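You operate a simulated robot arm through the tools that you are given. There is no shell and no other tool. Be economical: measure what you need, move in short steps, check, and stop when the job is done.

Carry out the task below with a simulated two-armed robot. There is one attempt and no reset: what you move stays moved.

TASK
Push the guard pin into its socket and run the stirrer till tub one is mixed.
Fine: shut the lid before the switch goes on; switch off, then put the pin back in its holder; leave the yellow pin.

It is judged by the outcome, as a careful person would: the job done as asked, and still so three seconds after it is handed in. It fails if anything else is knocked over, pushed out of place, dropped, spilled or broken. Lids that push on must go on centred and level and be pressed home; caps that screw on are set level and turned clockwise until they are tight.

THE ROBOT
Two 7-joint arms with fingered hands on one trunk, on a base that drives. Base frame: it is fixed to the floor where the robot stands at the start and does not move with it; the origin is under the middle of the robot, x ahead of it, y to its left, z up. Lengths are in cm, angles in degrees, forces in N, time in s.
The left shoulder is at the start at [7, 16.6, 124.3], the right one opposite. With the tool pointing down near the work surface each hand reaches from about 10 to 82 cm from the robot's upright axis, wherever it stands, measured 20 degrees to its own side. Places, roughly: bore of the guard socket [70, 10, 90]; bore of the pin holder [10, 40, 90]; lid of tub one [70, 0, 100]; stirrer switch [50, -20, 60]; tub one [70, -10, 70]. Payload 4.1 kg a hand.
The tool frame of a hand sits at the grasp point between the pads (the TCP): z along the fingers, y along the line on which they close. The tips reach 3.2 cm beyond it. The gripper opens to 10.8 cm. The gripper's body begins 3.8 cm behind the TCP. The gripper is a hand of 4 fingers: y runs from the thumb to the fingers, the wrist lies at [-1.6, -10.8, -18.6] in the tool frame, and closing takes about 1.5 s.
Orientation is that of the tool frame in the base frame, as [roll, pitch, yaw] about the fixed x, y, z axes, in that order (R = Rz(yaw) Ry(pitch) Rx(roll)). With the fingers straight down and the wrist toward the robot, the tool's x, y and z point along [0, 1, 0], [1, 0, 0] and [0, 0, -1] of the base frame.

THE INTERFACE
- The arms move only by the tool send_rows. It takes "left_deltas", "right_deltas" or both (then of equal length, played together; a hand with none holds still); each is a list of rows, each a list of 7 numbers: the shift along the base's x, y, z in m, then the turn, a rotation vector about the base's x, y, z in degrees, then the closure in counts, from 0 (fully open) to 255 (shut). In form: [[x, y, z, wx, wy, wz, hand], ...]. A call has 1 to 12 rows; each row shifts and turns the commanded pose from where the row before left it. Each row takes 0.2 s and may step no farther than 5 cm and 8.6 degrees from the row before; otherwise, or with a gripper value out of range, the whole call is refused. Where a pose cannot be reached the arm comes as near as it can. A force on the tool above 70 N (or 10 N above the force at the start of the call, whichever is more), or a blocked arm, ends the call early, and 0.2 s more pass. Each finger travels about 4.5 cm/s and halts on what it meets, pressing with about 26 N; the grip force reading is that of the motor and also rises with nothing between the fingers. The clock runs only during rows and for 0.2 s after the last one: add rows that do not move to give the fingers time. The reply holds the time, the measured pose of the TCP, the force on the tool along the base axes, the opening and the grip force, in the units named above and with some noise, with the torque about the TCP (base axes, N m) and any sound that the robot's microphone picked up, and new pictures: "pictures" is both (left out), scene, wrist or none (wrist: the cameras of the hands that moved).
- Cameras (640 x 400 px; columns grow to the right, rows downward): "scene" is now at [15.2, 2.67, 147.35]; the picture's right is [0.26, -0.97, -0.00], its down [-0.57, -0.15, -0.81] and it looks along [0.78, 0.21, -0.59] (base axes); focal length 214 px, centre (320, 200). "left" rides on the left gripper at [-6.4, -9.3, -13.1] in its tool frame; the picture's right is [-0.80, -0.28, 0.53], its down [0.55, -0.71, 0.45] and it looks along [0.25, 0.65, 0.72] (tool axes); focal length 247 px, centre (320, 200). "right" rides on the right gripper at [6.4, -9.2, -13.2] in its tool frame; the picture's right is [-0.80, 0.28, -0.53], its down [-0.55, -0.71, 0.45] and it looks along [-0.25, 0.65, 0.72] (tool axes); focal length 247 px, centre (320, 200). There is no depth. A picture from a camera that has moved, and an enlarged one, comes with that camera's place and axes in the base frame and with its lens. The place of the scene camera against the robot may be out by one fixed shift of up to 2.5 cm in any direction.
- raise_lower(by): slides the trunk up (or, below 0, down) by that many cm; the arms and the scene camera ride with it, the base frame stays. It gives what a move gives, with no picture.
- base_move(legs): drives the robot by 1 to 6 legs, each [ahead, left, turn to the left] in cm, cm and degrees, along the robot's own axes; the way and the turn of a leg run together, so that a leg with both is an arc; at most 150 cm and 180 degrees a leg. The arms and the cameras ride along, it lands a little off, and it stops where it bumps. It gives what a move gives, and a new picture of the scene camera.
- set_grasp(shape, hand): the hand has 4 fingers and takes this shape, open, in about a second: jaw (thumb against the fingers, like two jaws); tri (thumb and two fingers); tip (a fingertip pinch); poke (one finger out to press); point (the index stretched); flat (the hand flat); cup (the hand cupped); fist (a fist). The gripper value then closes the fingers along that shape, each until it touches; the sizes above hold for jaw. It gives what a move gives, with no picture.
- pan_tilt(pan, tilt): turns the head with the scene camera to pan (to the left, within 86 degrees either way) and tilt (down, from -29 to 69), counted from straight ahead of the robot. It gives what a move gives, and a new picture of the scene camera.
- close_up(camera, box): a new picture of the part [left, top, right, bottom] of that camera's present view, enlarged. The clock stands still meanwhile.
- close_job(): hands the job in; it is judged then, once.

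Work in short steps. Places have to be worked out from the pictures, the camera data and where the tool is seen: move nearer, look again, correct. Check each grasp and each placing, and mend what went wrong. You have 120 turns and 260 pictures in all, those below and enlarged ones among them. Open the grippers and draw the arms clear of the work before you hand the job in, unless the task says otherwise; then end with one line.

The tools are called after "Emit:" as name(argument=value, ...) on one line, values as JSON. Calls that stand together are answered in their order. send_rows: Moves the arms, as the interface text tells. Its arguments: {"type":"object","properties":{"left_deltas":{"type":"array","items":{"type":"array","items":{"type":"number"}}},"right_deltas":{"type":"array","items":{"type":"array","items":{"type":"number"}}},"pictures":{"type":"string","enum":["both","scene","wrist","none"]}},"required":[]} The other tools are called the same way: raise_lower (by) slides the trunk up or down; set_grasp (shape, hand) gives the hand a shape; base_move (legs) drives the base; pan_tilt (pan, tilt) turns the head that bears the scene camera; close_up (camera, box) takes an enlarged picture of a part of a camera's view; close_job () hands the job in.

At the start:

```text
time_s: 0.0
left_tcp_pos: [44.05, 20.69, 143.76]
left_tcp_rot: [-180.0, 0.0, 90.0]
left_ft_force: [0.4, 1.0, 0.1]
left_moment: [-0.01, 0.02, 0.01]
left_opening: 10.76
left_grip_force: 0.0
left_shape: jaw
right_tcp_pos: [58.67, -25.61, 136.61]
right_tcp_rot: [180.0, 0.0, 90.0]
right_ft_force: [-0.6, 0.1, -0.1]
right_moment: [0.0, -0.05, 0.01]
right_opening: 10.75
right_grip_force: 0.0
right_shape: jaw
trunk travel left (down, up): [-75.0, 19.0]
robot x, y, heading: [0.17, -0.24, -0.3]
head pan, tilt: [14.9, 36.0]
```

scene: 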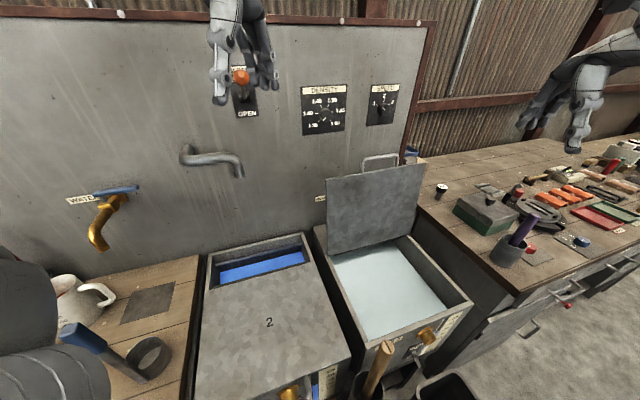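
right: 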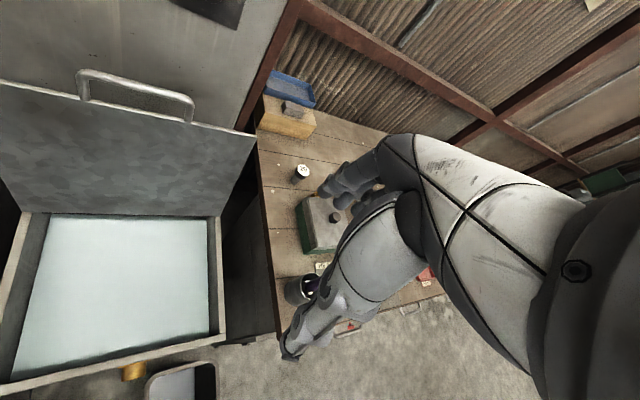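
left: 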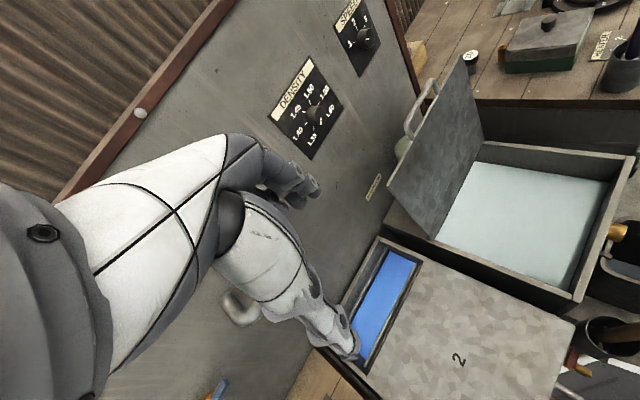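

The pictures show an open hinged lid over one tub, and a panel with dials. I'll look around for the pins, the socket and the switch.

Emit:
close_up(camera="scene", box=[180, 50, 440, 220])

Emit:
pan_tilt(pan=60, tilt=45)

Emit:
pan_tilt(pan=-15, tilt=50)

```text
2.35 times, centred on (310, 135) of scene
camera zoom: at [15.2, 2.67, 147.35], right [0.26, -0.97, 0.0], down [-0.57, -0.15, -0.81], along [0.78, 0.21, -0.59], focal length 505 px, centre (344, 353)
```

zoom: 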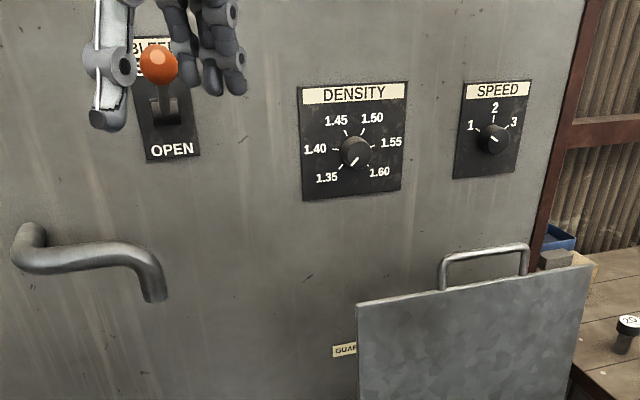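

```text
time_s: 1.1
left_tcp_pos: [44.05, 20.6, 143.81]
left_tcp_rot: [179.9, 0.1, 90.0]
left_ft_force: [-0.3, 0.0, 0.7]
left_moment: [-0.01, -0.02, 0.0]
left_opening: 10.76
left_grip_force: 0.0
left_shape: jaw
right_tcp_pos: [58.84, -25.6, 136.64]
right_tcp_rot: [180.0, 0.0, 90.0]
right_ft_force: [-0.2, 0.0, 0.0]
right_moment: [0.0, -0.01, 0.0]
right_opening: 10.77
right_grip_force: 0.1
right_shape: jaw
trunk travel left (down, up): [-75.0, 19.0]
robot x, y, heading: [-0.11, -0.05, -0.1]
head pan, tilt: [60.0, 45.0]
camera scene: at [10.82, 7.46, 146.02], right [0.87, -0.5, 0.0], down [-0.35, -0.61, -0.71], along [0.35, 0.61, -0.71], focal length 214 px, centre (320, 200)
```

scene: 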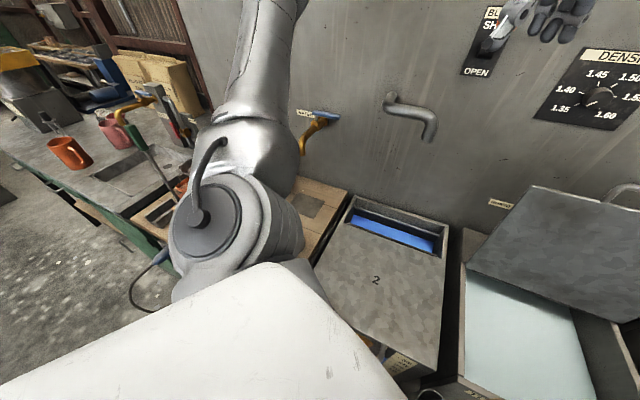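

```text
time_s: 2.6
left_tcp_pos: [44.0, 20.67, 143.73]
left_tcp_rot: [180.0, 0.2, 90.0]
left_ft_force: [0.1, 0.5, 0.1]
left_moment: [-0.02, 0.02, -0.02]
left_opening: 10.77
left_grip_force: 0.0
left_shape: jaw
right_tcp_pos: [58.75, -25.72, 136.65]
right_tcp_rot: [180.0, 0.0, 89.9]
right_ft_force: [0.8, 0.4, -0.1]
right_moment: [0.0, 0.02, -0.05]
right_opening: 10.78
right_grip_force: 0.0
right_shape: jaw
trunk travel left (down, up): [-75.0, 19.0]
robot x, y, heading: [-0.05, -0.2, 0.2]
head pan, tilt: [-15.0, 50.0]
camera scene: at [14.18, -1.57, 145.33], right [-0.26, -0.97, 0.0], down [-0.74, 0.2, -0.64], along [0.62, -0.17, -0.77], focal length 214 px, centre (320, 200)
```

scene: 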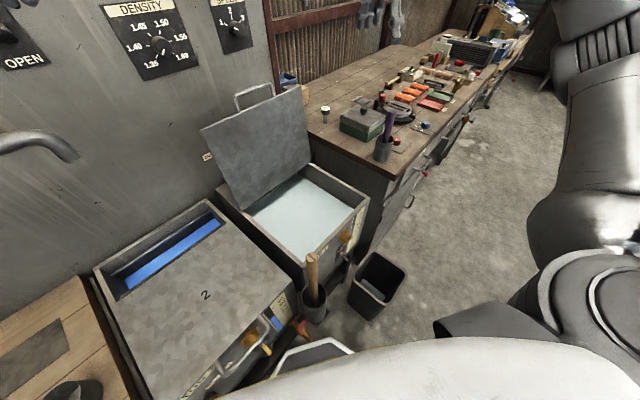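

The lower front of the tub holds things, and the guard label is behind the lid. I'll zoom in on both.

Emit:
close_up(camera="scene", box=[190, 120, 390, 245])

Emit:
close_up(camera="scene", box=[180, 220, 440, 390])

Emit:
pan_tilt(pan=80, tilt=60)

Emit:
pan_tilt(pan=15, tilt=66)

```text
3.20 times, centred on (290, 182) of scene
camera zoom: at [14.18, -1.57, 145.33], right [-0.26, -0.97, 0.0], down [-0.74, 0.2, -0.64], along [0.62, -0.17, -0.77], focal length 686 px, centre (416, 256)
```

zoom: 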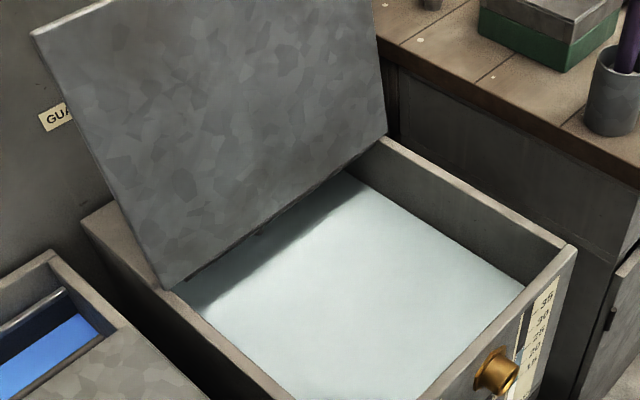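

```text
2.35 times, centred on (310, 305) of scene
camera zoom: at [14.18, -1.57, 145.33], right [-0.26, -0.97, 0.0], down [-0.74, 0.2, -0.64], along [0.62, -0.17, -0.77], focal length 505 px, centre (344, -47)
```

zoom: 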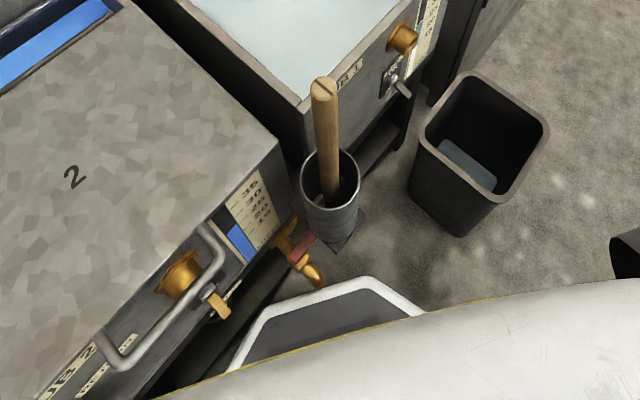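

```text
time_s: 4.3
left_tcp_pos: [43.98, 20.68, 143.72]
left_tcp_rot: [-180.0, 0.1, 90.0]
left_ft_force: [0.2, 0.1, 0.2]
left_moment: [-0.03, -0.02, 0.01]
left_opening: 10.76
left_grip_force: 0.0
left_shape: jaw
right_tcp_pos: [58.8, -25.64, 136.65]
right_tcp_rot: [-180.0, 0.0, 89.9]
right_ft_force: [0.3, -0.4, -0.2]
right_moment: [-0.03, -0.02, -0.01]
right_opening: 10.79
right_grip_force: 0.0
right_shape: jaw
trunk travel left (down, up): [-75.0, 19.0]
robot x, y, heading: [0.13, 0.25, -0.3]
head pan, tilt: [80.0, 60.0]
camera scene: at [7.91, 6.98, 144.08], right [0.98, -0.17, 0.0], down [-0.15, -0.85, -0.5], along [0.09, 0.49, -0.87], focal length 214 px, centre (320, 200)
```

scene: 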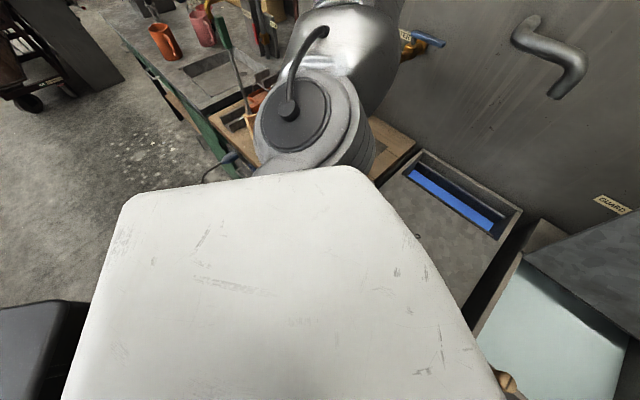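

```text
time_s: 5.7
left_tcp_pos: [44.0, 20.65, 143.94]
left_tcp_rot: [-179.9, 0.2, 90.0]
left_ft_force: [0.7, -0.6, -0.1]
left_moment: [0.01, -0.03, 0.02]
left_opening: 10.78
left_grip_force: 0.1
left_shape: jaw
right_tcp_pos: [58.84, -25.6, 136.78]
right_tcp_rot: [-180.0, 0.0, 90.0]
right_ft_force: [0.8, 0.9, 0.6]
right_moment: [-0.02, 0.0, -0.01]
right_opening: 10.77
right_grip_force: 0.0
right_shape: jaw
trunk travel left (down, up): [-75.0, 19.0]
robot x, y, heading: [-0.16, -0.08, -0.2]
head pan, tilt: [15.0, 66.0]
camera scene: at [12.48, 1.96, 143.41], right [0.26, -0.97, 0.0], down [-0.88, -0.24, -0.41], along [0.39, 0.11, -0.91], focal length 214 px, centre (320, 200)
```

scene: 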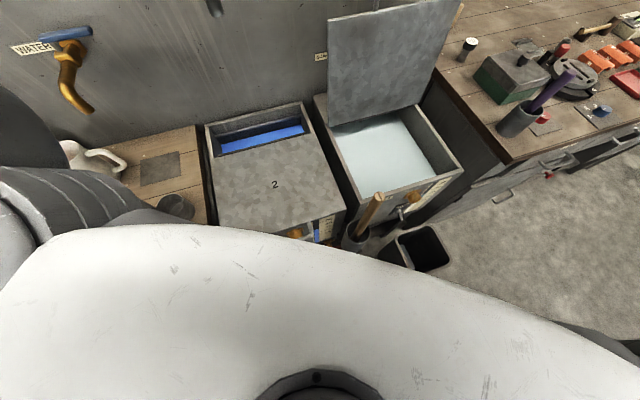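

The left arm hides the left bench, where the pin holder should be. I'll back off to see the fronts of the tubs and the bench.

Emit:
base_move(legs=[[-45, 0, 0]])

Emit:
pan_tilt(pan=50, tilt=40)

Emit:
pan_tilt(pan=5, tilt=45)

```text
time_s: 8.4
left_tcp_pos: [-0.71, 20.63, 143.74]
left_tcp_rot: [-179.9, 0.1, 89.7]
left_ft_force: [0.0, 0.1, 0.4]
left_moment: [0.01, 0.04, 0.01]
left_opening: 10.76
left_grip_force: 0.0
left_shape: jaw
right_tcp_pos: [13.78, -25.83, 136.67]
right_tcp_rot: [-179.8, -0.1, 89.8]
right_ft_force: [-0.6, 1.0, 0.0]
right_moment: [0.01, 0.01, -0.01]
right_opening: 10.78
right_grip_force: 0.0
right_shape: jaw
trunk travel left (down, up): [-75.0, 19.0]
robot x, y, heading: [-45.0, 0.08, -0.6]
head pan, tilt: [15.0, 66.0]
camera scene: at [-32.46, 2.01, 143.4], right [0.25, -0.97, 0.0], down [-0.88, -0.23, -0.41], along [0.39, 0.1, -0.91], focal length 214 px, centre (320, 200)
```

scene: 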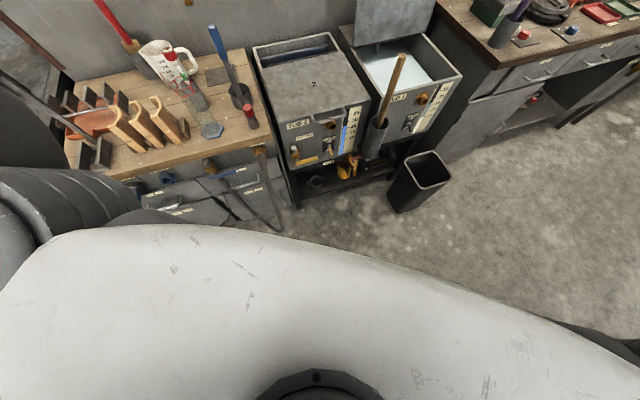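

```text
time_s: 9.4
left_tcp_pos: [-0.86, 20.51, 143.76]
left_tcp_rot: [180.0, 0.2, 89.7]
left_ft_force: [0.7, -0.2, -0.1]
left_moment: [0.03, 0.03, 0.03]
left_opening: 10.74
left_grip_force: 0.0
left_shape: jaw
right_tcp_pos: [13.61, -25.84, 136.68]
right_tcp_rot: [-179.9, 0.0, 89.7]
right_ft_force: [0.0, 0.2, -0.3]
right_moment: [-0.01, 0.0, -0.02]
right_opening: 10.73
right_grip_force: 0.1
right_shape: jaw
trunk travel left (down, up): [-75.0, 19.0]
robot x, y, heading: [-45.42, 0.01, -0.2]
head pan, tilt: [50.0, 40.0]
camera scene: at [-32.77, 6.98, 146.74], right [0.76, -0.65, 0.0], down [-0.42, -0.49, -0.77], along [0.49, 0.58, -0.64], focal length 214 px, centre (320, 200)
```

scene: 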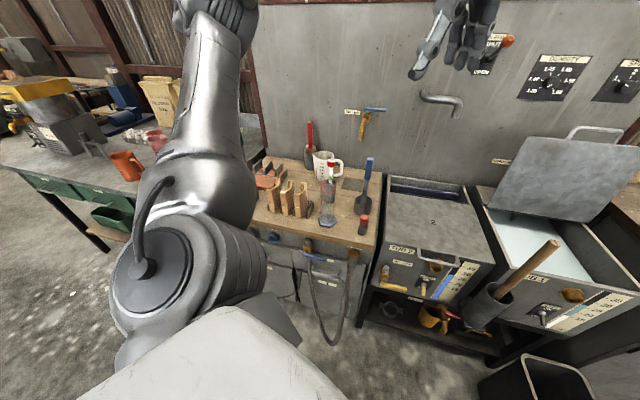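

```text
time_s: 10.5
left_tcp_pos: [-1.01, 20.62, 143.7]
left_tcp_rot: [-180.0, 0.1, 89.9]
left_ft_force: [-0.2, 0.6, 0.0]
left_moment: [0.01, 0.0, -0.02]
left_opening: 10.77
left_grip_force: 0.1
left_shape: jaw
right_tcp_pos: [13.68, -25.77, 136.66]
right_tcp_rot: [-179.9, -0.1, 89.7]
right_ft_force: [-0.2, -0.1, 0.2]
right_moment: [0.01, 0.0, -0.04]
right_opening: 10.74
right_grip_force: 0.0
right_shape: jaw
trunk travel left (down, up): [-75.0, 19.0]
robot x, y, heading: [-44.73, 0.22, -0.2]
head pan, tilt: [5.0, 45.0]
camera scene: at [-30.21, 1.18, 146.02], right [0.08, -1.0, 0.0], down [-0.7, -0.06, -0.71], along [0.7, 0.06, -0.71], focal length 214 px, centre (320, 200)
```

scene: 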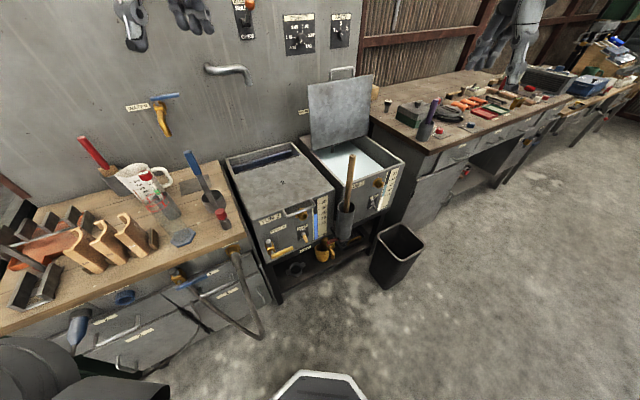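

Emit:
close_up(camera="scene", box=[80, 120, 260, 260])

Emit:
close_up(camera="scene", box=[230, 140, 430, 280])

Emit:
close_up(camera="scene", box=[360, 60, 560, 180])

```text
2.86 times, centred on (170, 190) of scene
camera zoom: at [-30.21, 1.18, 146.02], right [0.08, -1.0, 0.0], down [-0.7, -0.06, -0.71], along [0.7, 0.06, -0.71], focal length 613 px, centre (749, 229)
```

zoom: 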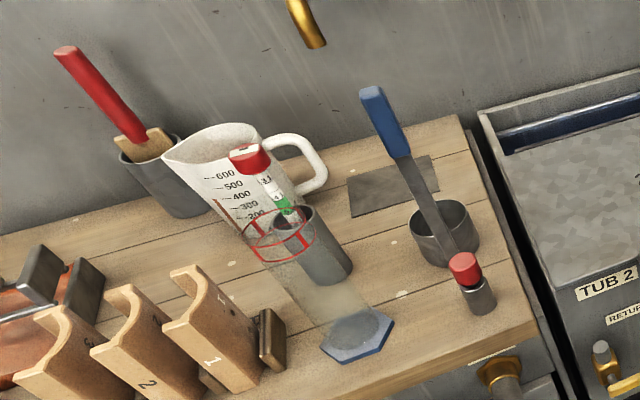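

```text
2.86 times, centred on (330, 210) of scene
camera zoom: at [-30.21, 1.18, 146.02], right [0.08, -1.0, 0.0], down [-0.7, -0.06, -0.71], along [0.7, 0.06, -0.71], focal length 613 px, centre (291, 171)
```

zoom: 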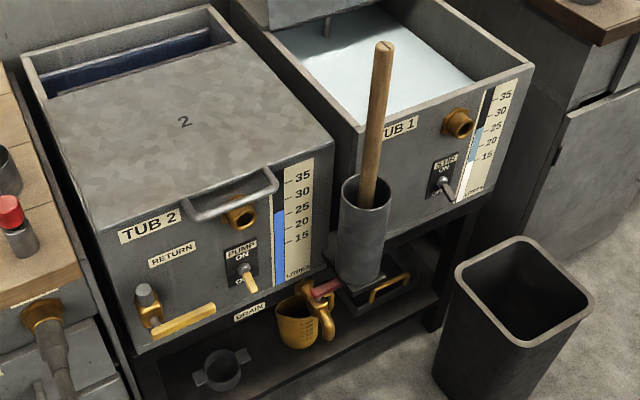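

```text
3.20 times, centred on (460, 120) of scene
camera zoom: at [-30.21, 1.18, 146.02], right [0.08, -1.0, 0.0], down [-0.7, -0.06, -0.71], along [0.7, 0.06, -0.71], focal length 686 px, centre (-128, 456)
```

zoom: 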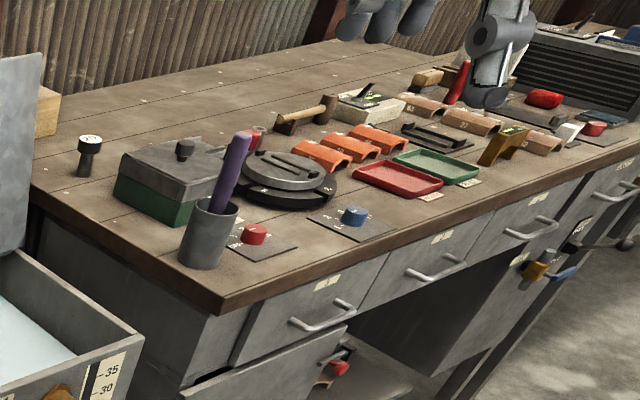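

The red-headed pin stands in a grey holder on the left bench, near the tub's corner. Tub 1 has a stirrer switch and a sight gauge on its front. The socket must be near the GUARD label, hidden by the lid, so I'll look from the left.

Emit:
base_move(legs=[[17, 18, 0]])

Emit:
pan_tilt(pan=-12, tilt=30)

Emit:
close_up(camera="left", box=[0, 0, 640, 400])

```text
time_s: 12.3
left_tcp_pos: [16.19, 38.37, 143.81]
left_tcp_rot: [180.0, 0.1, 89.6]
left_ft_force: [0.4, 0.0, -0.5]
left_moment: [0.02, -0.01, 0.0]
left_opening: 10.79
left_grip_force: 0.0
left_shape: jaw
right_tcp_pos: [30.56, -8.15, 136.7]
right_tcp_rot: [180.0, 0.0, 89.6]
right_ft_force: [0.2, -0.7, 0.3]
right_moment: [-0.01, -0.01, -0.02]
right_opening: 10.77
right_grip_force: 0.1
right_shape: jaw
trunk travel left (down, up): [-75.0, 19.0]
robot x, y, heading: [-28.33, 18.12, -0.6]
head pan, tilt: [5.0, 45.0]
camera scene: at [-13.14, 18.97, 146.03], right [0.08, -1.0, 0.0], down [-0.7, -0.06, -0.71], along [0.71, 0.06, -0.71], focal length 214 px, centre (320, 200)
```

scene: 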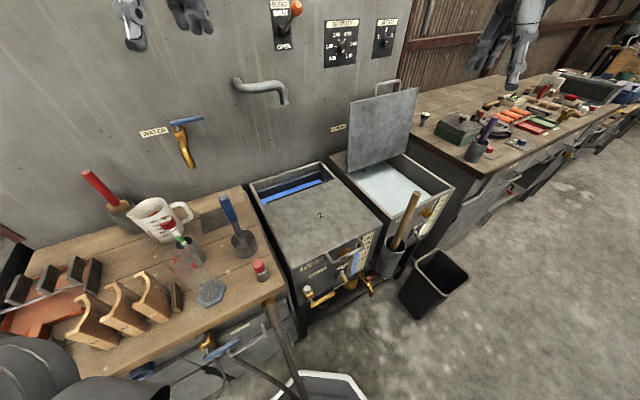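

```text
time_s: 13.1
left_tcp_pos: [16.32, 38.37, 143.89]
left_tcp_rot: [-179.9, 0.1, 89.7]
left_ft_force: [0.2, 0.1, -0.1]
left_moment: [-0.03, 0.01, 0.01]
left_opening: 10.75
left_grip_force: 0.2
left_shape: jaw
right_tcp_pos: [30.83, -8.02, 136.66]
right_tcp_rot: [-180.0, 0.1, 89.6]
right_ft_force: [0.3, 0.6, -1.2]
right_moment: [0.01, 0.02, 0.0]
right_opening: 10.76
right_grip_force: 0.1
right_shape: jaw
trunk travel left (down, up): [-75.0, 19.0]
robot x, y, heading: [-28.03, 18.14, -0.5]
head pan, tilt: [-12.0, 30.0]
camera scene: at [-12.27, 16.55, 148.27], right [-0.21, -0.98, 0.0], down [-0.49, 0.11, -0.87], along [0.85, -0.19, -0.5], focal length 214 px, centre (320, 200)
```

scene: 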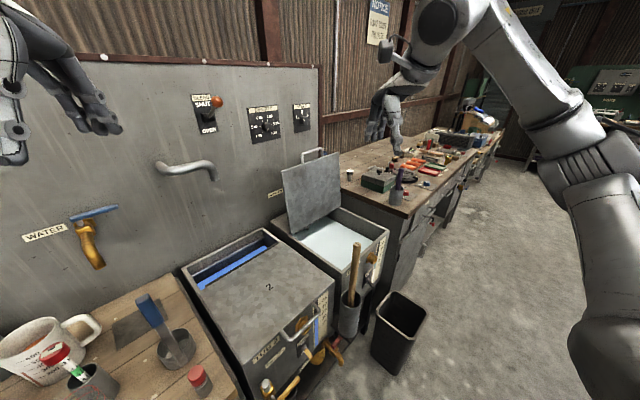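

```text
1.00 times, centred on (320, 200) of left
camera zoom: at [7.13, 32.14, 157.12], right [-0.29, -0.8, -0.53], down [-0.7, 0.55, -0.45], along [0.65, 0.24, -0.72], focal length 247 px, centre (320, 200)
```

zoom: 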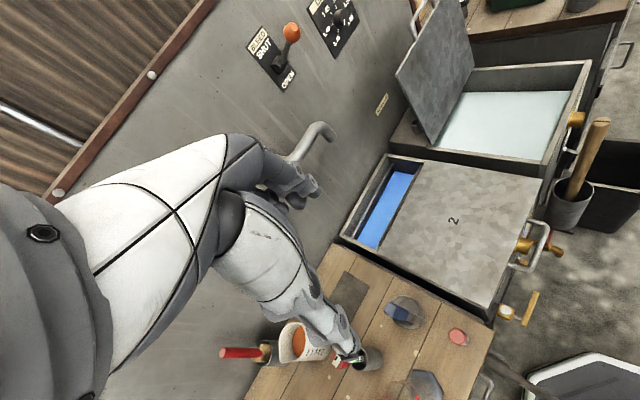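

Emit:
close_up(camera="left", box=[340, 0, 540, 150])

Emit:
close_up(camera="scene", box=[240, 140, 400, 250])

Emit:
close_up(camera="left", box=[340, 260, 560, 400])

```text
2.67 times, centred on (440, 75) of left
camera zoom: at [7.13, 32.14, 157.12], right [-0.29, -0.8, -0.53], down [-0.7, 0.55, -0.45], along [0.65, 0.24, -0.72], focal length 659 px, centre (0, 533)
```

zoom: 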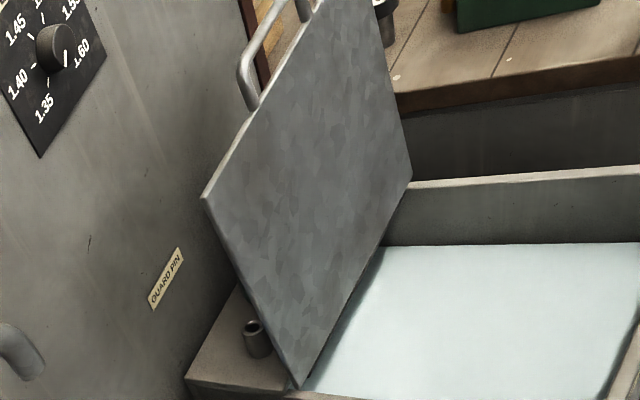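

```text
3.64 times, centred on (320, 195) of scene
camera zoom: at [-12.27, 16.55, 148.27], right [-0.21, -0.98, 0.0], down [-0.49, 0.11, -0.87], along [0.85, -0.19, -0.5], focal length 780 px, centre (320, 218)
```

zoom: 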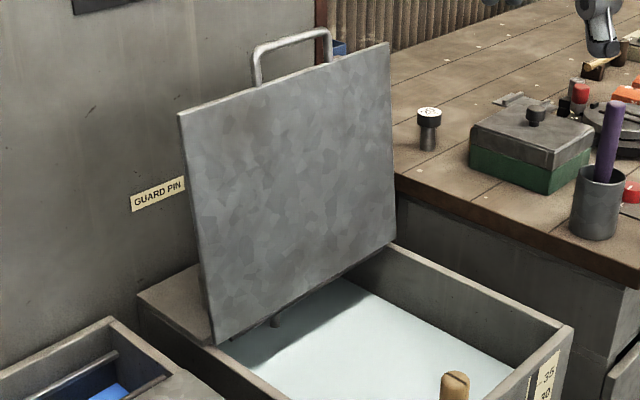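

```text
2.86 times, centred on (450, 330) of left
camera zoom: at [7.13, 32.14, 157.12], right [-0.29, -0.8, -0.53], down [-0.7, 0.55, -0.45], along [0.65, 0.24, -0.72], focal length 706 px, centre (-51, -171)
```

zoom: 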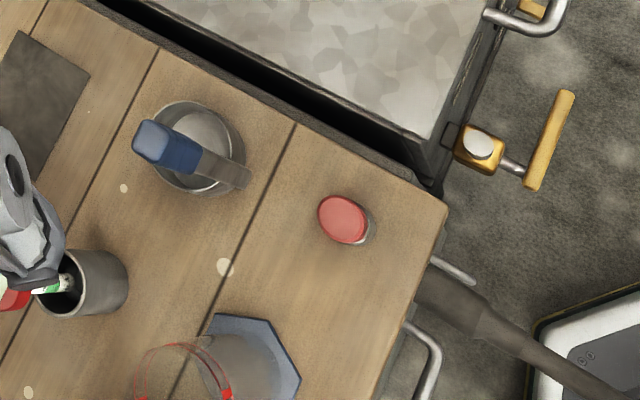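

The socket is a vertical tube on tub 1's rear deck, behind the open lid, so the lid has to shut first. From the two cameras, the hinge line runs about (59,13)–(76,-13.5) at z≈91, which puts the station at yaw ≈32°. I'll drive square to tub 1.

Emit:
base_move(legs=[[0, -38, 0], [34, 0, 0], [0, 0, 32.5]])

Emit:
pan_tilt(pan=-12, tilt=35)

Emit:
close_up(camera="right", box=[0, 0, 640, 400])

Emit:
close_up(camera="left", box=[0, 0, 640, 400])

```text
time_s: 17.5
left_tcp_pos: [50.19, -0.01, 143.69]
left_tcp_rot: [-179.9, 0.2, 89.4]
left_ft_force: [0.5, 0.1, 0.3]
left_moment: [0.0, 0.05, 0.01]
left_opening: 10.77
left_grip_force: 0.0
left_shape: jaw
right_tcp_pos: [64.43, -46.46, 136.39]
right_tcp_rot: [-179.8, 0.1, 89.3]
right_ft_force: [0.3, -0.6, -0.7]
right_moment: [0.02, 0.05, -0.03]
right_opening: 10.77
right_grip_force: 0.2
right_shape: jaw
trunk travel left (down, up): [-75.0, 19.0]
robot x, y, heading: [5.43, -20.17, -0.6]
head pan, tilt: [-12.0, 30.0]
stopped in leg 2: the robot was blocked; the commanded pose is now the measured one
camera scene: at [21.46, -21.79, 148.24], right [-0.22, -0.98, 0.0], down [-0.49, 0.11, -0.86], along [0.84, -0.19, -0.5], focal length 214 px, centre (320, 200)
```

scene: 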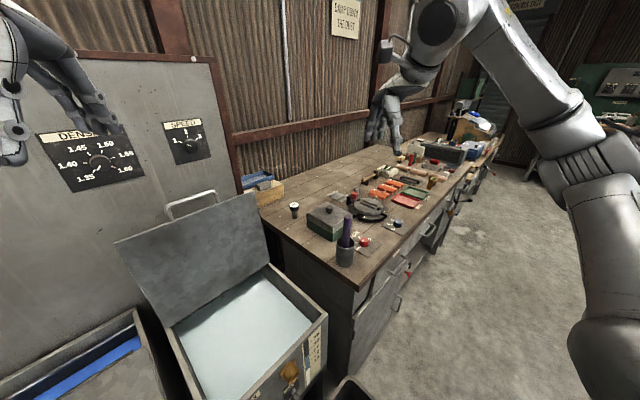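

```text
time_s: 18.1
left_tcp_pos: [49.83, 0.02, 143.86]
left_tcp_rot: [-179.9, 0.1, 89.4]
left_ft_force: [0.8, 1.6, 1.0]
left_moment: [0.01, 0.0, 0.0]
left_opening: 10.76
left_grip_force: 0.1
left_shape: jaw
right_tcp_pos: [63.99, -46.52, 136.61]
right_tcp_rot: [-179.9, 0.0, 89.3]
right_ft_force: [-0.4, -0.8, -0.1]
right_moment: [-0.02, 0.0, 0.03]
right_opening: 10.76
right_grip_force: 0.0
right_shape: jaw
trunk travel left (down, up): [-75.0, 19.0]
robot x, y, heading: [5.65, -20.17, -0.5]
head pan, tilt: [-12.0, 35.0]
camera scene: at [20.95, -21.72, 147.5], right [-0.22, -0.98, 0.0], down [-0.56, 0.13, -0.82], along [0.8, -0.18, -0.57], focal length 214 px, centre (320, 200)
```

scene: 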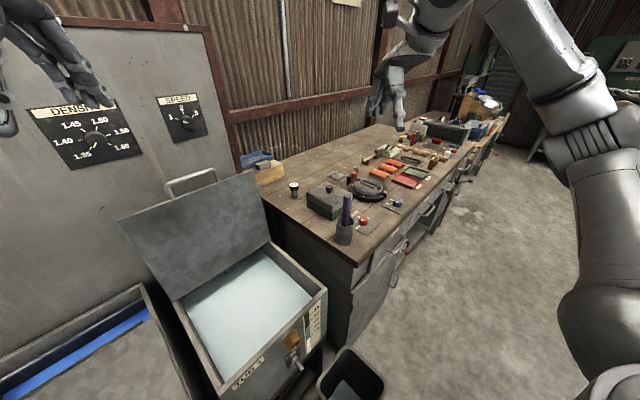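

```text
1.00 times, centred on (320, 200) of right
camera zoom: at [54.93, -39.88, 149.79], right [0.27, -0.8, 0.53], down [-0.71, -0.54, -0.45], along [0.65, -0.26, -0.72], focal length 247 px, centre (320, 200)
```

zoom: 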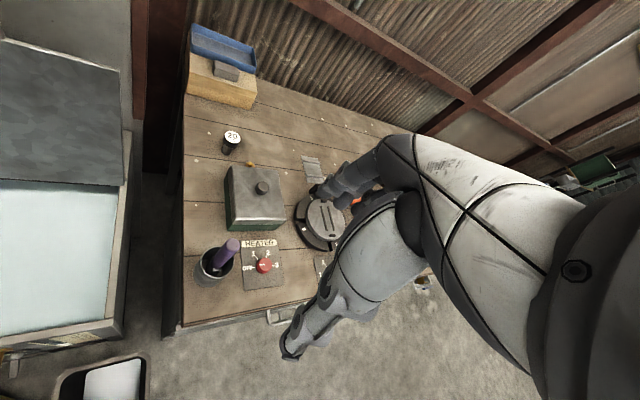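

```text
1.00 times, centred on (320, 200) of left
camera zoom: at [40.65, -6.25, 157.11], right [-0.29, -0.8, -0.53], down [-0.7, 0.56, -0.45], along [0.65, 0.24, -0.72], focal length 247 px, centre (320, 200)
```

zoom: 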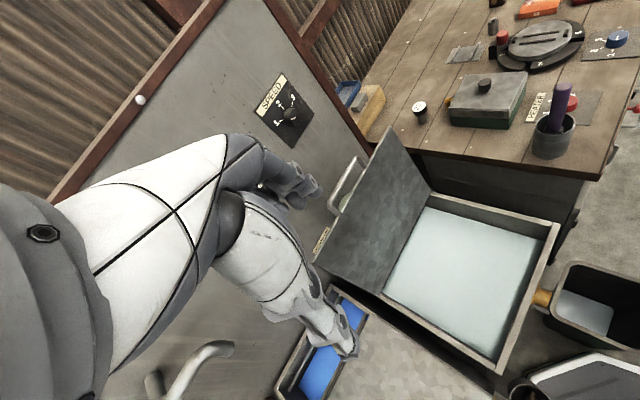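

The base was blocked; I'll check what it touched before anything else.

Emit:
pan_tilt(pan=20, tilt=66)

Emit:
close_up(camera="left", box=[440, 250, 640, 400])

```text
time_s: 19.1
left_tcp_pos: [49.81, 0.05, 143.84]
left_tcp_rot: [179.9, 0.0, 89.4]
left_ft_force: [0.0, -0.7, 0.5]
left_moment: [0.03, 0.0, -0.02]
left_opening: 10.75
left_grip_force: 0.1
left_shape: jaw
right_tcp_pos: [64.02, -46.44, 136.63]
right_tcp_rot: [-179.9, 0.0, 89.2]
right_ft_force: [-0.3, -0.4, -0.9]
right_moment: [0.04, 0.01, 0.02]
right_opening: 10.77
right_grip_force: 0.1
right_shape: jaw
trunk travel left (down, up): [-75.0, 19.0]
robot x, y, heading: [5.49, -20.1, -0.4]
head pan, tilt: [20.0, 66.0]
camera scene: at [17.9, -17.82, 143.42], right [0.33, -0.94, 0.0], down [-0.86, -0.3, -0.41], along [0.38, 0.13, -0.91], focal length 214 px, centre (320, 200)
```

scene: 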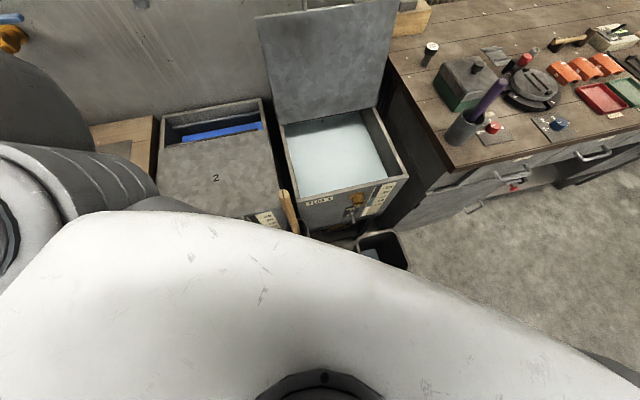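

```text
2.67 times, centred on (540, 325) of left
camera zoom: at [40.58, -6.25, 157.13], right [-0.29, -0.8, -0.53], down [-0.7, 0.56, -0.45], along [0.65, 0.24, -0.72], focal length 659 px, centre (-267, -133)
```

zoom: 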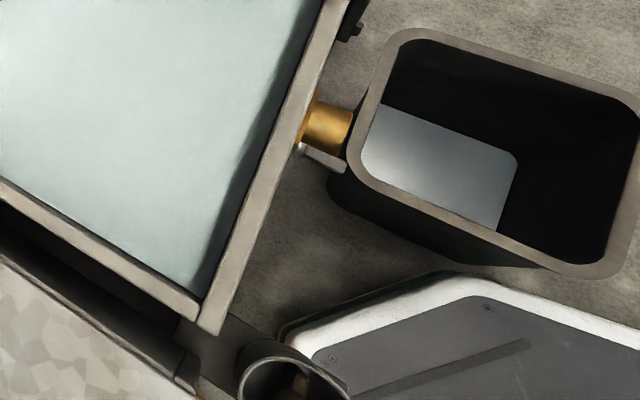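

The bin and cup look undisturbed; the drive stopped 0.5 cm short of its target. I'll back off, turn with clearance, and come in a little less far.

Emit:
base_move(legs=[[-16, 0, 0], [0, 0, 32.9], [6, -2, 0]])

Emit:
pan_tilt(pan=-15, tilt=40)

Emit:
close_up(camera="left", box=[0, 0, 640, 400])

Emit:
close_up(camera="right", box=[0, 0, 640, 400])

```text
time_s: 22.7
left_tcp_pos: [21.08, 22.59, 144.17]
left_tcp_rot: [179.7, 0.1, 122.7]
left_ft_force: [-0.8, -0.4, 0.1]
left_moment: [0.04, -0.04, 0.02]
left_opening: 10.75
left_grip_force: 0.0
left_shape: jaw
right_tcp_pos: [58.4, -8.61, 136.99]
right_tcp_rot: [179.8, 0.1, 122.7]
right_ft_force: [-0.3, -0.4, 1.1]
right_moment: [0.04, -0.01, -0.03]
right_opening: 10.78
right_grip_force: 0.1
right_shape: jaw
trunk travel left (down, up): [-75.0, 19.0]
robot x, y, heading: [-4.31, -18.64, 32.8]
head pan, tilt: [20.0, 66.0]
camera scene: at [4.72, -10.78, 143.47], right [0.8, -0.61, 0.0], down [-0.55, -0.73, -0.41], along [0.25, 0.32, -0.91], focal length 214 px, centre (320, 200)
```

scene: 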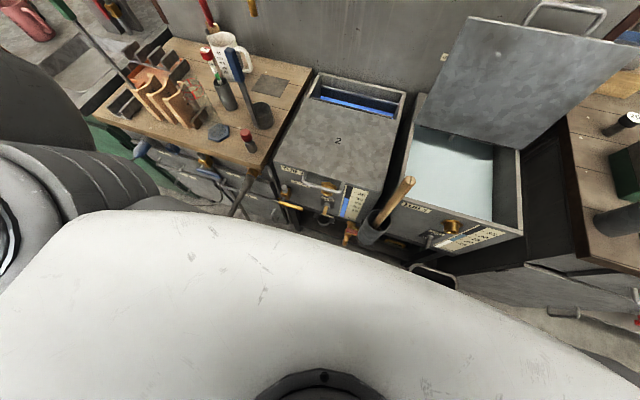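

```text
time_s: 23.7
left_tcp_pos: [21.51, 22.71, 143.97]
left_tcp_rot: [179.9, 0.1, 122.7]
left_ft_force: [0.2, 0.2, 0.9]
left_moment: [0.0, 0.01, -0.04]
left_opening: 10.76
left_grip_force: 0.1
left_shape: jaw
right_tcp_pos: [58.91, -8.4, 136.64]
right_tcp_rot: [179.9, 0.0, 122.6]
right_ft_force: [-0.9, -1.1, 0.0]
right_moment: [-0.01, 0.03, -0.01]
right_opening: 10.77
right_grip_force: 0.1
right_shape: jaw
trunk travel left (down, up): [-75.0, 19.0]
robot x, y, heading: [-3.91, -18.35, 32.6]
head pan, tilt: [-15.0, 40.0]
camera scene: at [9.68, -12.82, 146.76], right [0.3, -0.95, 0.0], down [-0.61, -0.2, -0.77], along [0.73, 0.23, -0.64], focal length 214 px, centre (320, 200)
```

scene: 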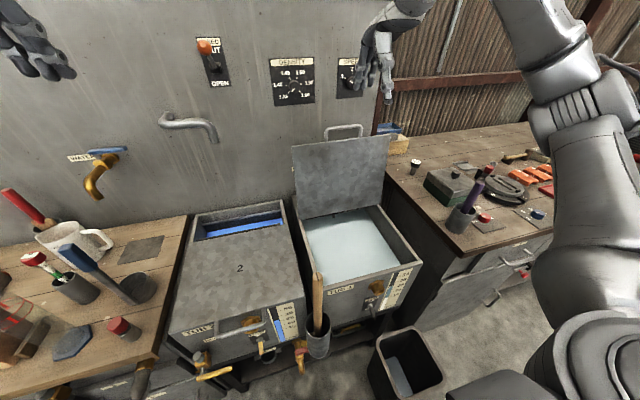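

```text
1.00 times, centred on (320, 200) of left
camera zoom: at [17.29, 12.27, 157.18], right [0.19, -0.82, -0.53], down [-0.89, 0.08, -0.45], along [0.41, 0.56, -0.72], focal length 247 px, centre (320, 200)
```

zoom: 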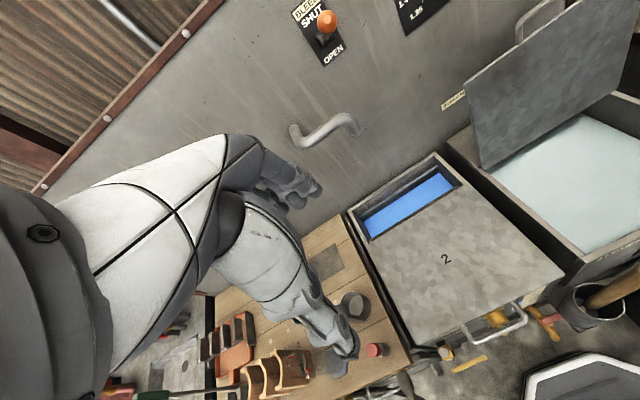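

```text
1.00 times, centred on (320, 200) of right
camera zoom: at [47.69, -7.98, 149.89], right [0.67, -0.52, 0.53], down [-0.3, -0.84, -0.45], along [0.68, 0.14, -0.72], focal length 247 px, centre (320, 200)
```

zoom: 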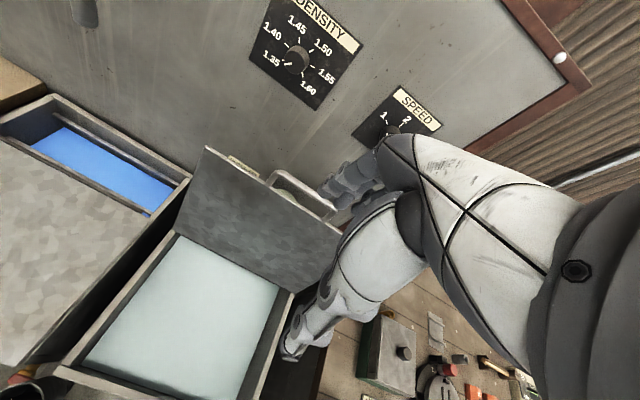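

Robot is square to the tub now. I'll zoom in on the handle to locate it.

Emit:
close_up(camera="scene", box=[270, 110, 430, 230])

Emit:
close_up(camera="right", box=[170, 130, 370, 270])

```text
3.33 times, centred on (350, 170) of scene
camera zoom: at [9.68, -12.82, 146.76], right [0.3, -0.95, 0.0], down [-0.61, -0.2, -0.77], along [0.73, 0.23, -0.64], focal length 715 px, centre (220, 300)
```

zoom: 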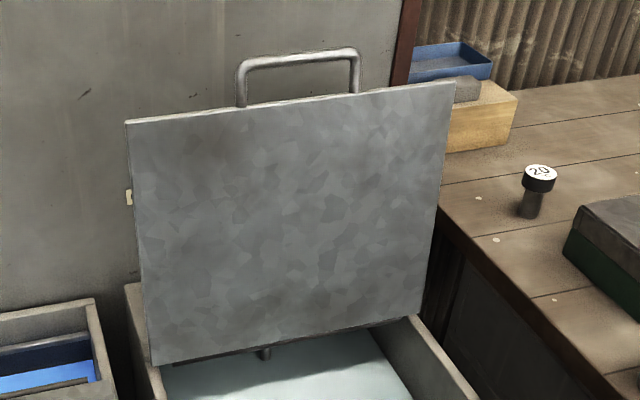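

```text
2.86 times, centred on (270, 200) of right
camera zoom: at [47.69, -7.98, 149.89], right [0.67, -0.52, 0.53], down [-0.3, -0.84, -0.45], along [0.68, 0.14, -0.72], focal length 706 px, centre (463, 200)
```

zoom: 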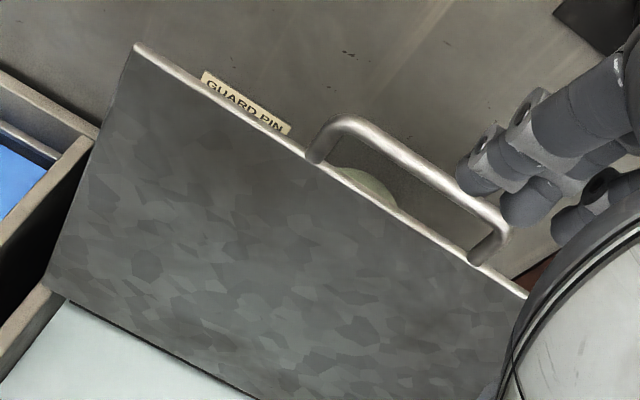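

Handle bar centre is about (71,0,122), with some depth ambiguity. The right hand is already in line with it, so I'll tilt it 30° towards the wall, step nearer and look again.

Emit:
send_rows(right_deltas=[[0.0, 0, 0, 4.04, -6.32, 0, 0], [0, 0, 0, 4.04, -6.32, 0, 0], [0, 0, 0, 4.04, -6.32, 0, 0], [0, 0, 0, 4.04, -6.32, 0, 0], [0.028, 0.018, -0.015, 0, 0, 0, 0], [0.028, 0.018, -0.015, 0, 0, 0, 0], [0, 0, 0, 0, 0, 0, 0]])

Emit:
close_up(camera="left", box=[440, 0, 640, 120])

```text
time_s: 25.3
left_tcp_pos: [21.54, 22.58, 143.96]
left_tcp_rot: [179.9, 0.0, 122.7]
left_ft_force: [-0.4, -0.7, -0.4]
left_moment: [-0.02, -0.03, -0.02]
left_opening: 10.74
left_grip_force: 0.1
left_shape: jaw
right_tcp_pos: [64.61, -4.96, 133.74]
right_tcp_rot: [149.9, -0.1, 122.7]
right_ft_force: [-0.7, -0.1, 1.5]
right_moment: [0.01, -0.01, 0.01]
right_opening: 10.79
right_grip_force: 0.1
right_shape: jaw
trunk travel left (down, up): [-75.0, 19.0]
robot x, y, heading: [-4.11, -18.38, 32.7]
head pan, tilt: [-15.0, 40.0]
camera scene: at [9.66, -12.9, 146.77], right [0.3, -0.95, 0.0], down [-0.61, -0.19, -0.77], along [0.73, 0.23, -0.64], focal length 214 px, centre (320, 200)
camera right: at [48.84, -7.33, 140.46], right [0.41, -0.68, 0.6], down [-0.03, -0.67, -0.74], along [0.91, 0.29, -0.3], focal length 247 px, centre (320, 200)
```

scene: 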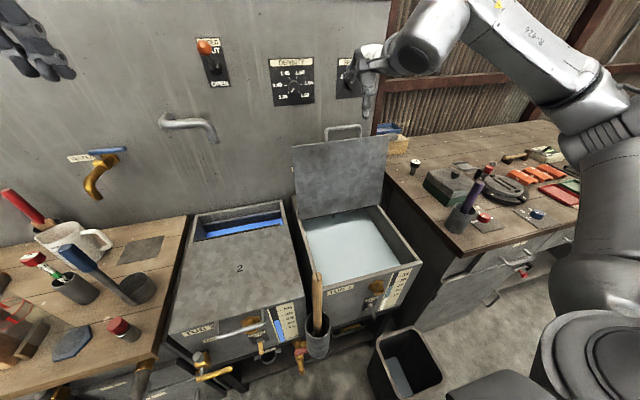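
right: 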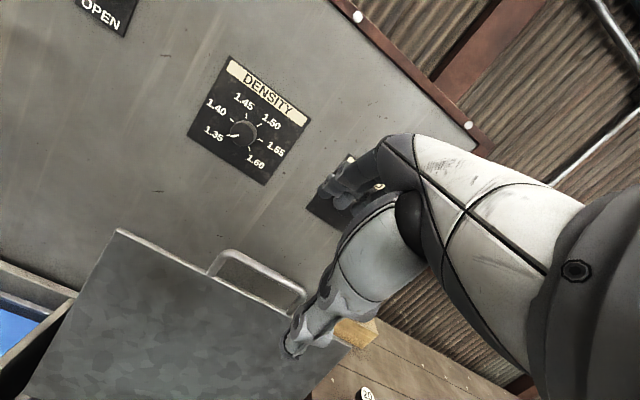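

```text
3.20 times, centred on (540, 60) of left
camera zoom: at [17.26, 12.19, 157.21], right [0.19, -0.82, -0.53], down [-0.89, 0.08, -0.45], along [0.41, 0.56, -0.72], focal length 790 px, centre (-384, 648)
```

zoom: 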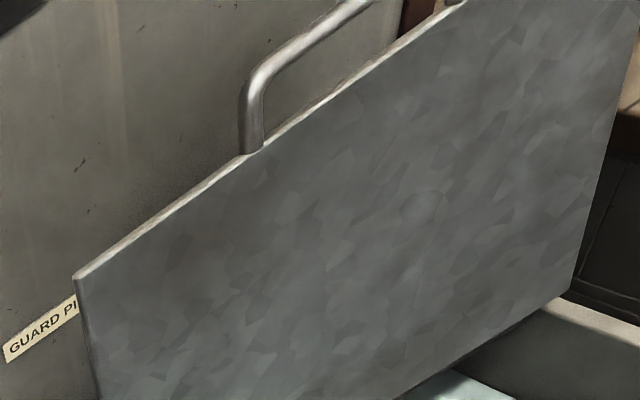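

The two right-hand views agree: bar at about (72.7, 0.2, 121.4). I'm aligned with it along the hinge line, so I'll move to a pre-grasp point along the tool axis.

Emit:
send_rows(right_deltas=[[0.0215, 0.0138, -0.0225, 0, 0, 0, 0], [0.0215, 0.0138, -0.0225, 0, 0, 0, 0], [0, 0, 0, 0, 0, 0, 0]])

Emit:
close_up(camera="scene", box=[290, 60, 450, 160])

```text
time_s: 26.1
left_tcp_pos: [21.49, 22.63, 143.96]
left_tcp_rot: [179.9, 0.2, 122.7]
left_ft_force: [-0.5, -0.2, -0.2]
left_moment: [-0.03, -0.02, -0.04]
left_opening: 10.75
left_grip_force: 0.0
left_shape: jaw
right_tcp_pos: [69.01, -2.07, 129.27]
right_tcp_rot: [150.0, 0.0, 122.8]
right_ft_force: [-0.1, 0.4, -0.1]
right_moment: [0.02, 0.0, 0.01]
right_opening: 10.78
right_grip_force: 0.0
right_shape: jaw
trunk travel left (down, up): [-75.0, 19.0]
robot x, y, heading: [-4.47, -18.84, 32.8]
head pan, tilt: [-15.0, 40.0]
camera scene: at [9.69, -12.83, 146.76], right [0.3, -0.95, 0.0], down [-0.61, -0.19, -0.77], along [0.73, 0.23, -0.64], focal length 214 px, centre (320, 200)
camera right: at [53.28, -4.4, 135.99], right [0.41, -0.68, 0.6], down [-0.03, -0.67, -0.74], along [0.91, 0.29, -0.3], focal length 247 px, centre (320, 200)
```

scene: 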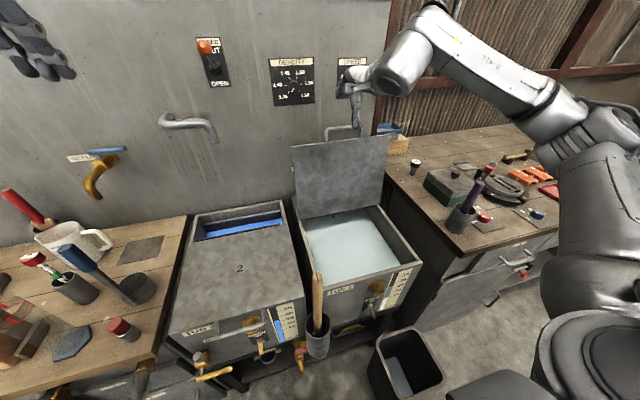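
right: 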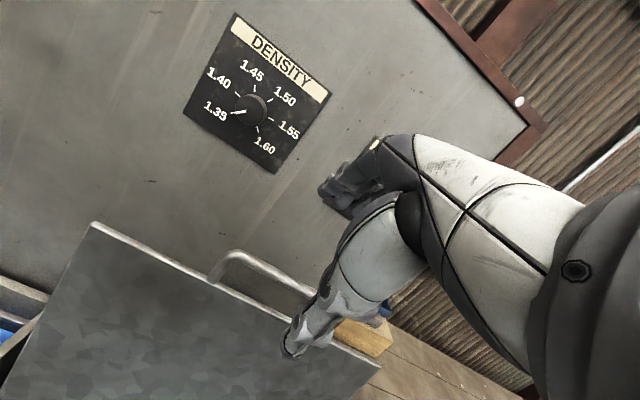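

```text
4.00 times, centred on (370, 110) of scene
camera zoom: at [9.69, -12.83, 146.76], right [0.3, -0.95, 0.0], down [-0.61, -0.19, -0.77], along [0.73, 0.23, -0.64], focal length 858 px, centre (120, 560)
```

zoom: 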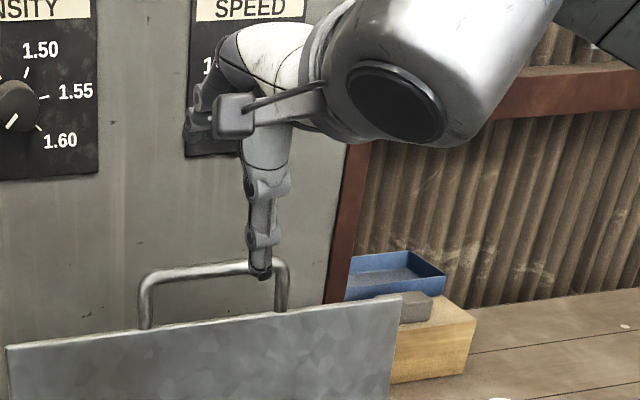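

The hand sits about 2 cm right of the bar's centre. I'll shift left and insert along the tool axis.

Emit:
send_rows(right_deltas=[[-0.011, 0.017, 0, 0, 0, 0, 0], [0.011, 0.0068, -0.023, 0, 0, 0, 0], [0.011, 0.0068, -0.023, 0, 0, 0, 0], [0.01, 0.0068, -0.022, 0, 0, 0, 0], [0, 0, 0, 0, 0, 0, 0]])

Emit:
close_up(camera="scene", box=[290, 60, 450, 160])

```text
time_s: 27.3
left_tcp_pos: [21.76, 22.6, 143.9]
left_tcp_rot: [-180.0, 0.1, 122.6]
left_ft_force: [0.6, -0.2, -0.7]
left_moment: [0.02, 0.01, 0.01]
left_opening: 10.75
left_grip_force: 0.0
left_shape: jaw
right_tcp_pos: [70.93, 1.85, 122.31]
right_tcp_rot: [150.0, 0.0, 122.6]
right_ft_force: [0.2, -0.8, 0.5]
right_moment: [0.01, -0.01, -0.01]
right_opening: 10.77
right_grip_force: 0.1
right_shape: jaw
trunk travel left (down, up): [-75.0, 19.0]
robot x, y, heading: [-4.13, -19.03, 32.5]
head pan, tilt: [-15.0, 40.0]
camera scene: at [9.76, -12.83, 146.75], right [0.3, -0.95, 0.0], down [-0.61, -0.19, -0.77], along [0.73, 0.23, -0.64], focal length 214 px, centre (320, 200)
camera right: at [55.21, -0.62, 129.15], right [0.41, -0.68, 0.6], down [-0.03, -0.67, -0.74], along [0.91, 0.29, -0.3], focal length 247 px, centre (320, 200)
```

scene: 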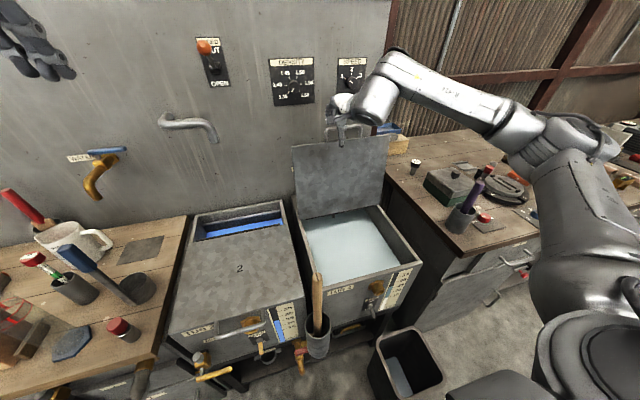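
right: 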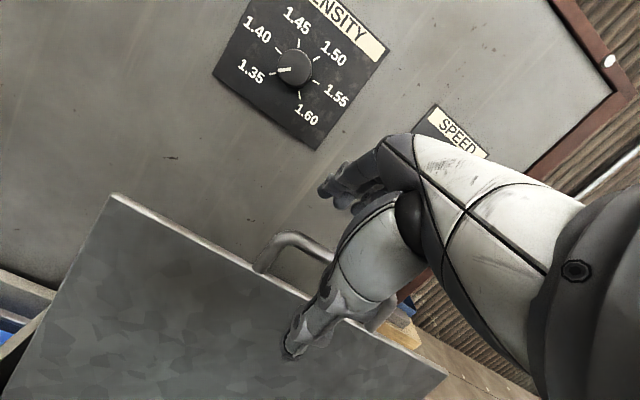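

```text
4.00 times, centred on (370, 110) of scene
camera zoom: at [9.76, -12.83, 146.75], right [0.3, -0.95, 0.0], down [-0.61, -0.19, -0.77], along [0.73, 0.23, -0.64], focal length 858 px, centre (120, 560)
```

zoom: 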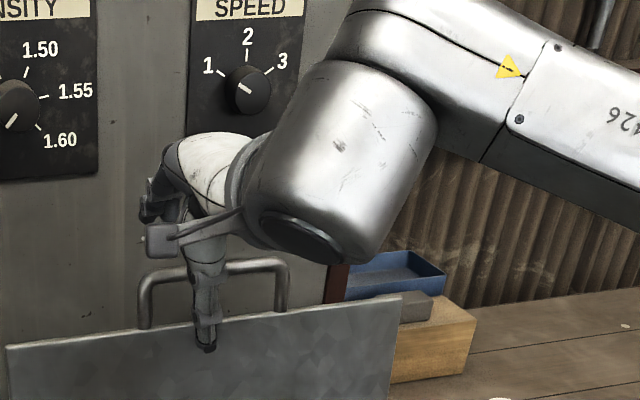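

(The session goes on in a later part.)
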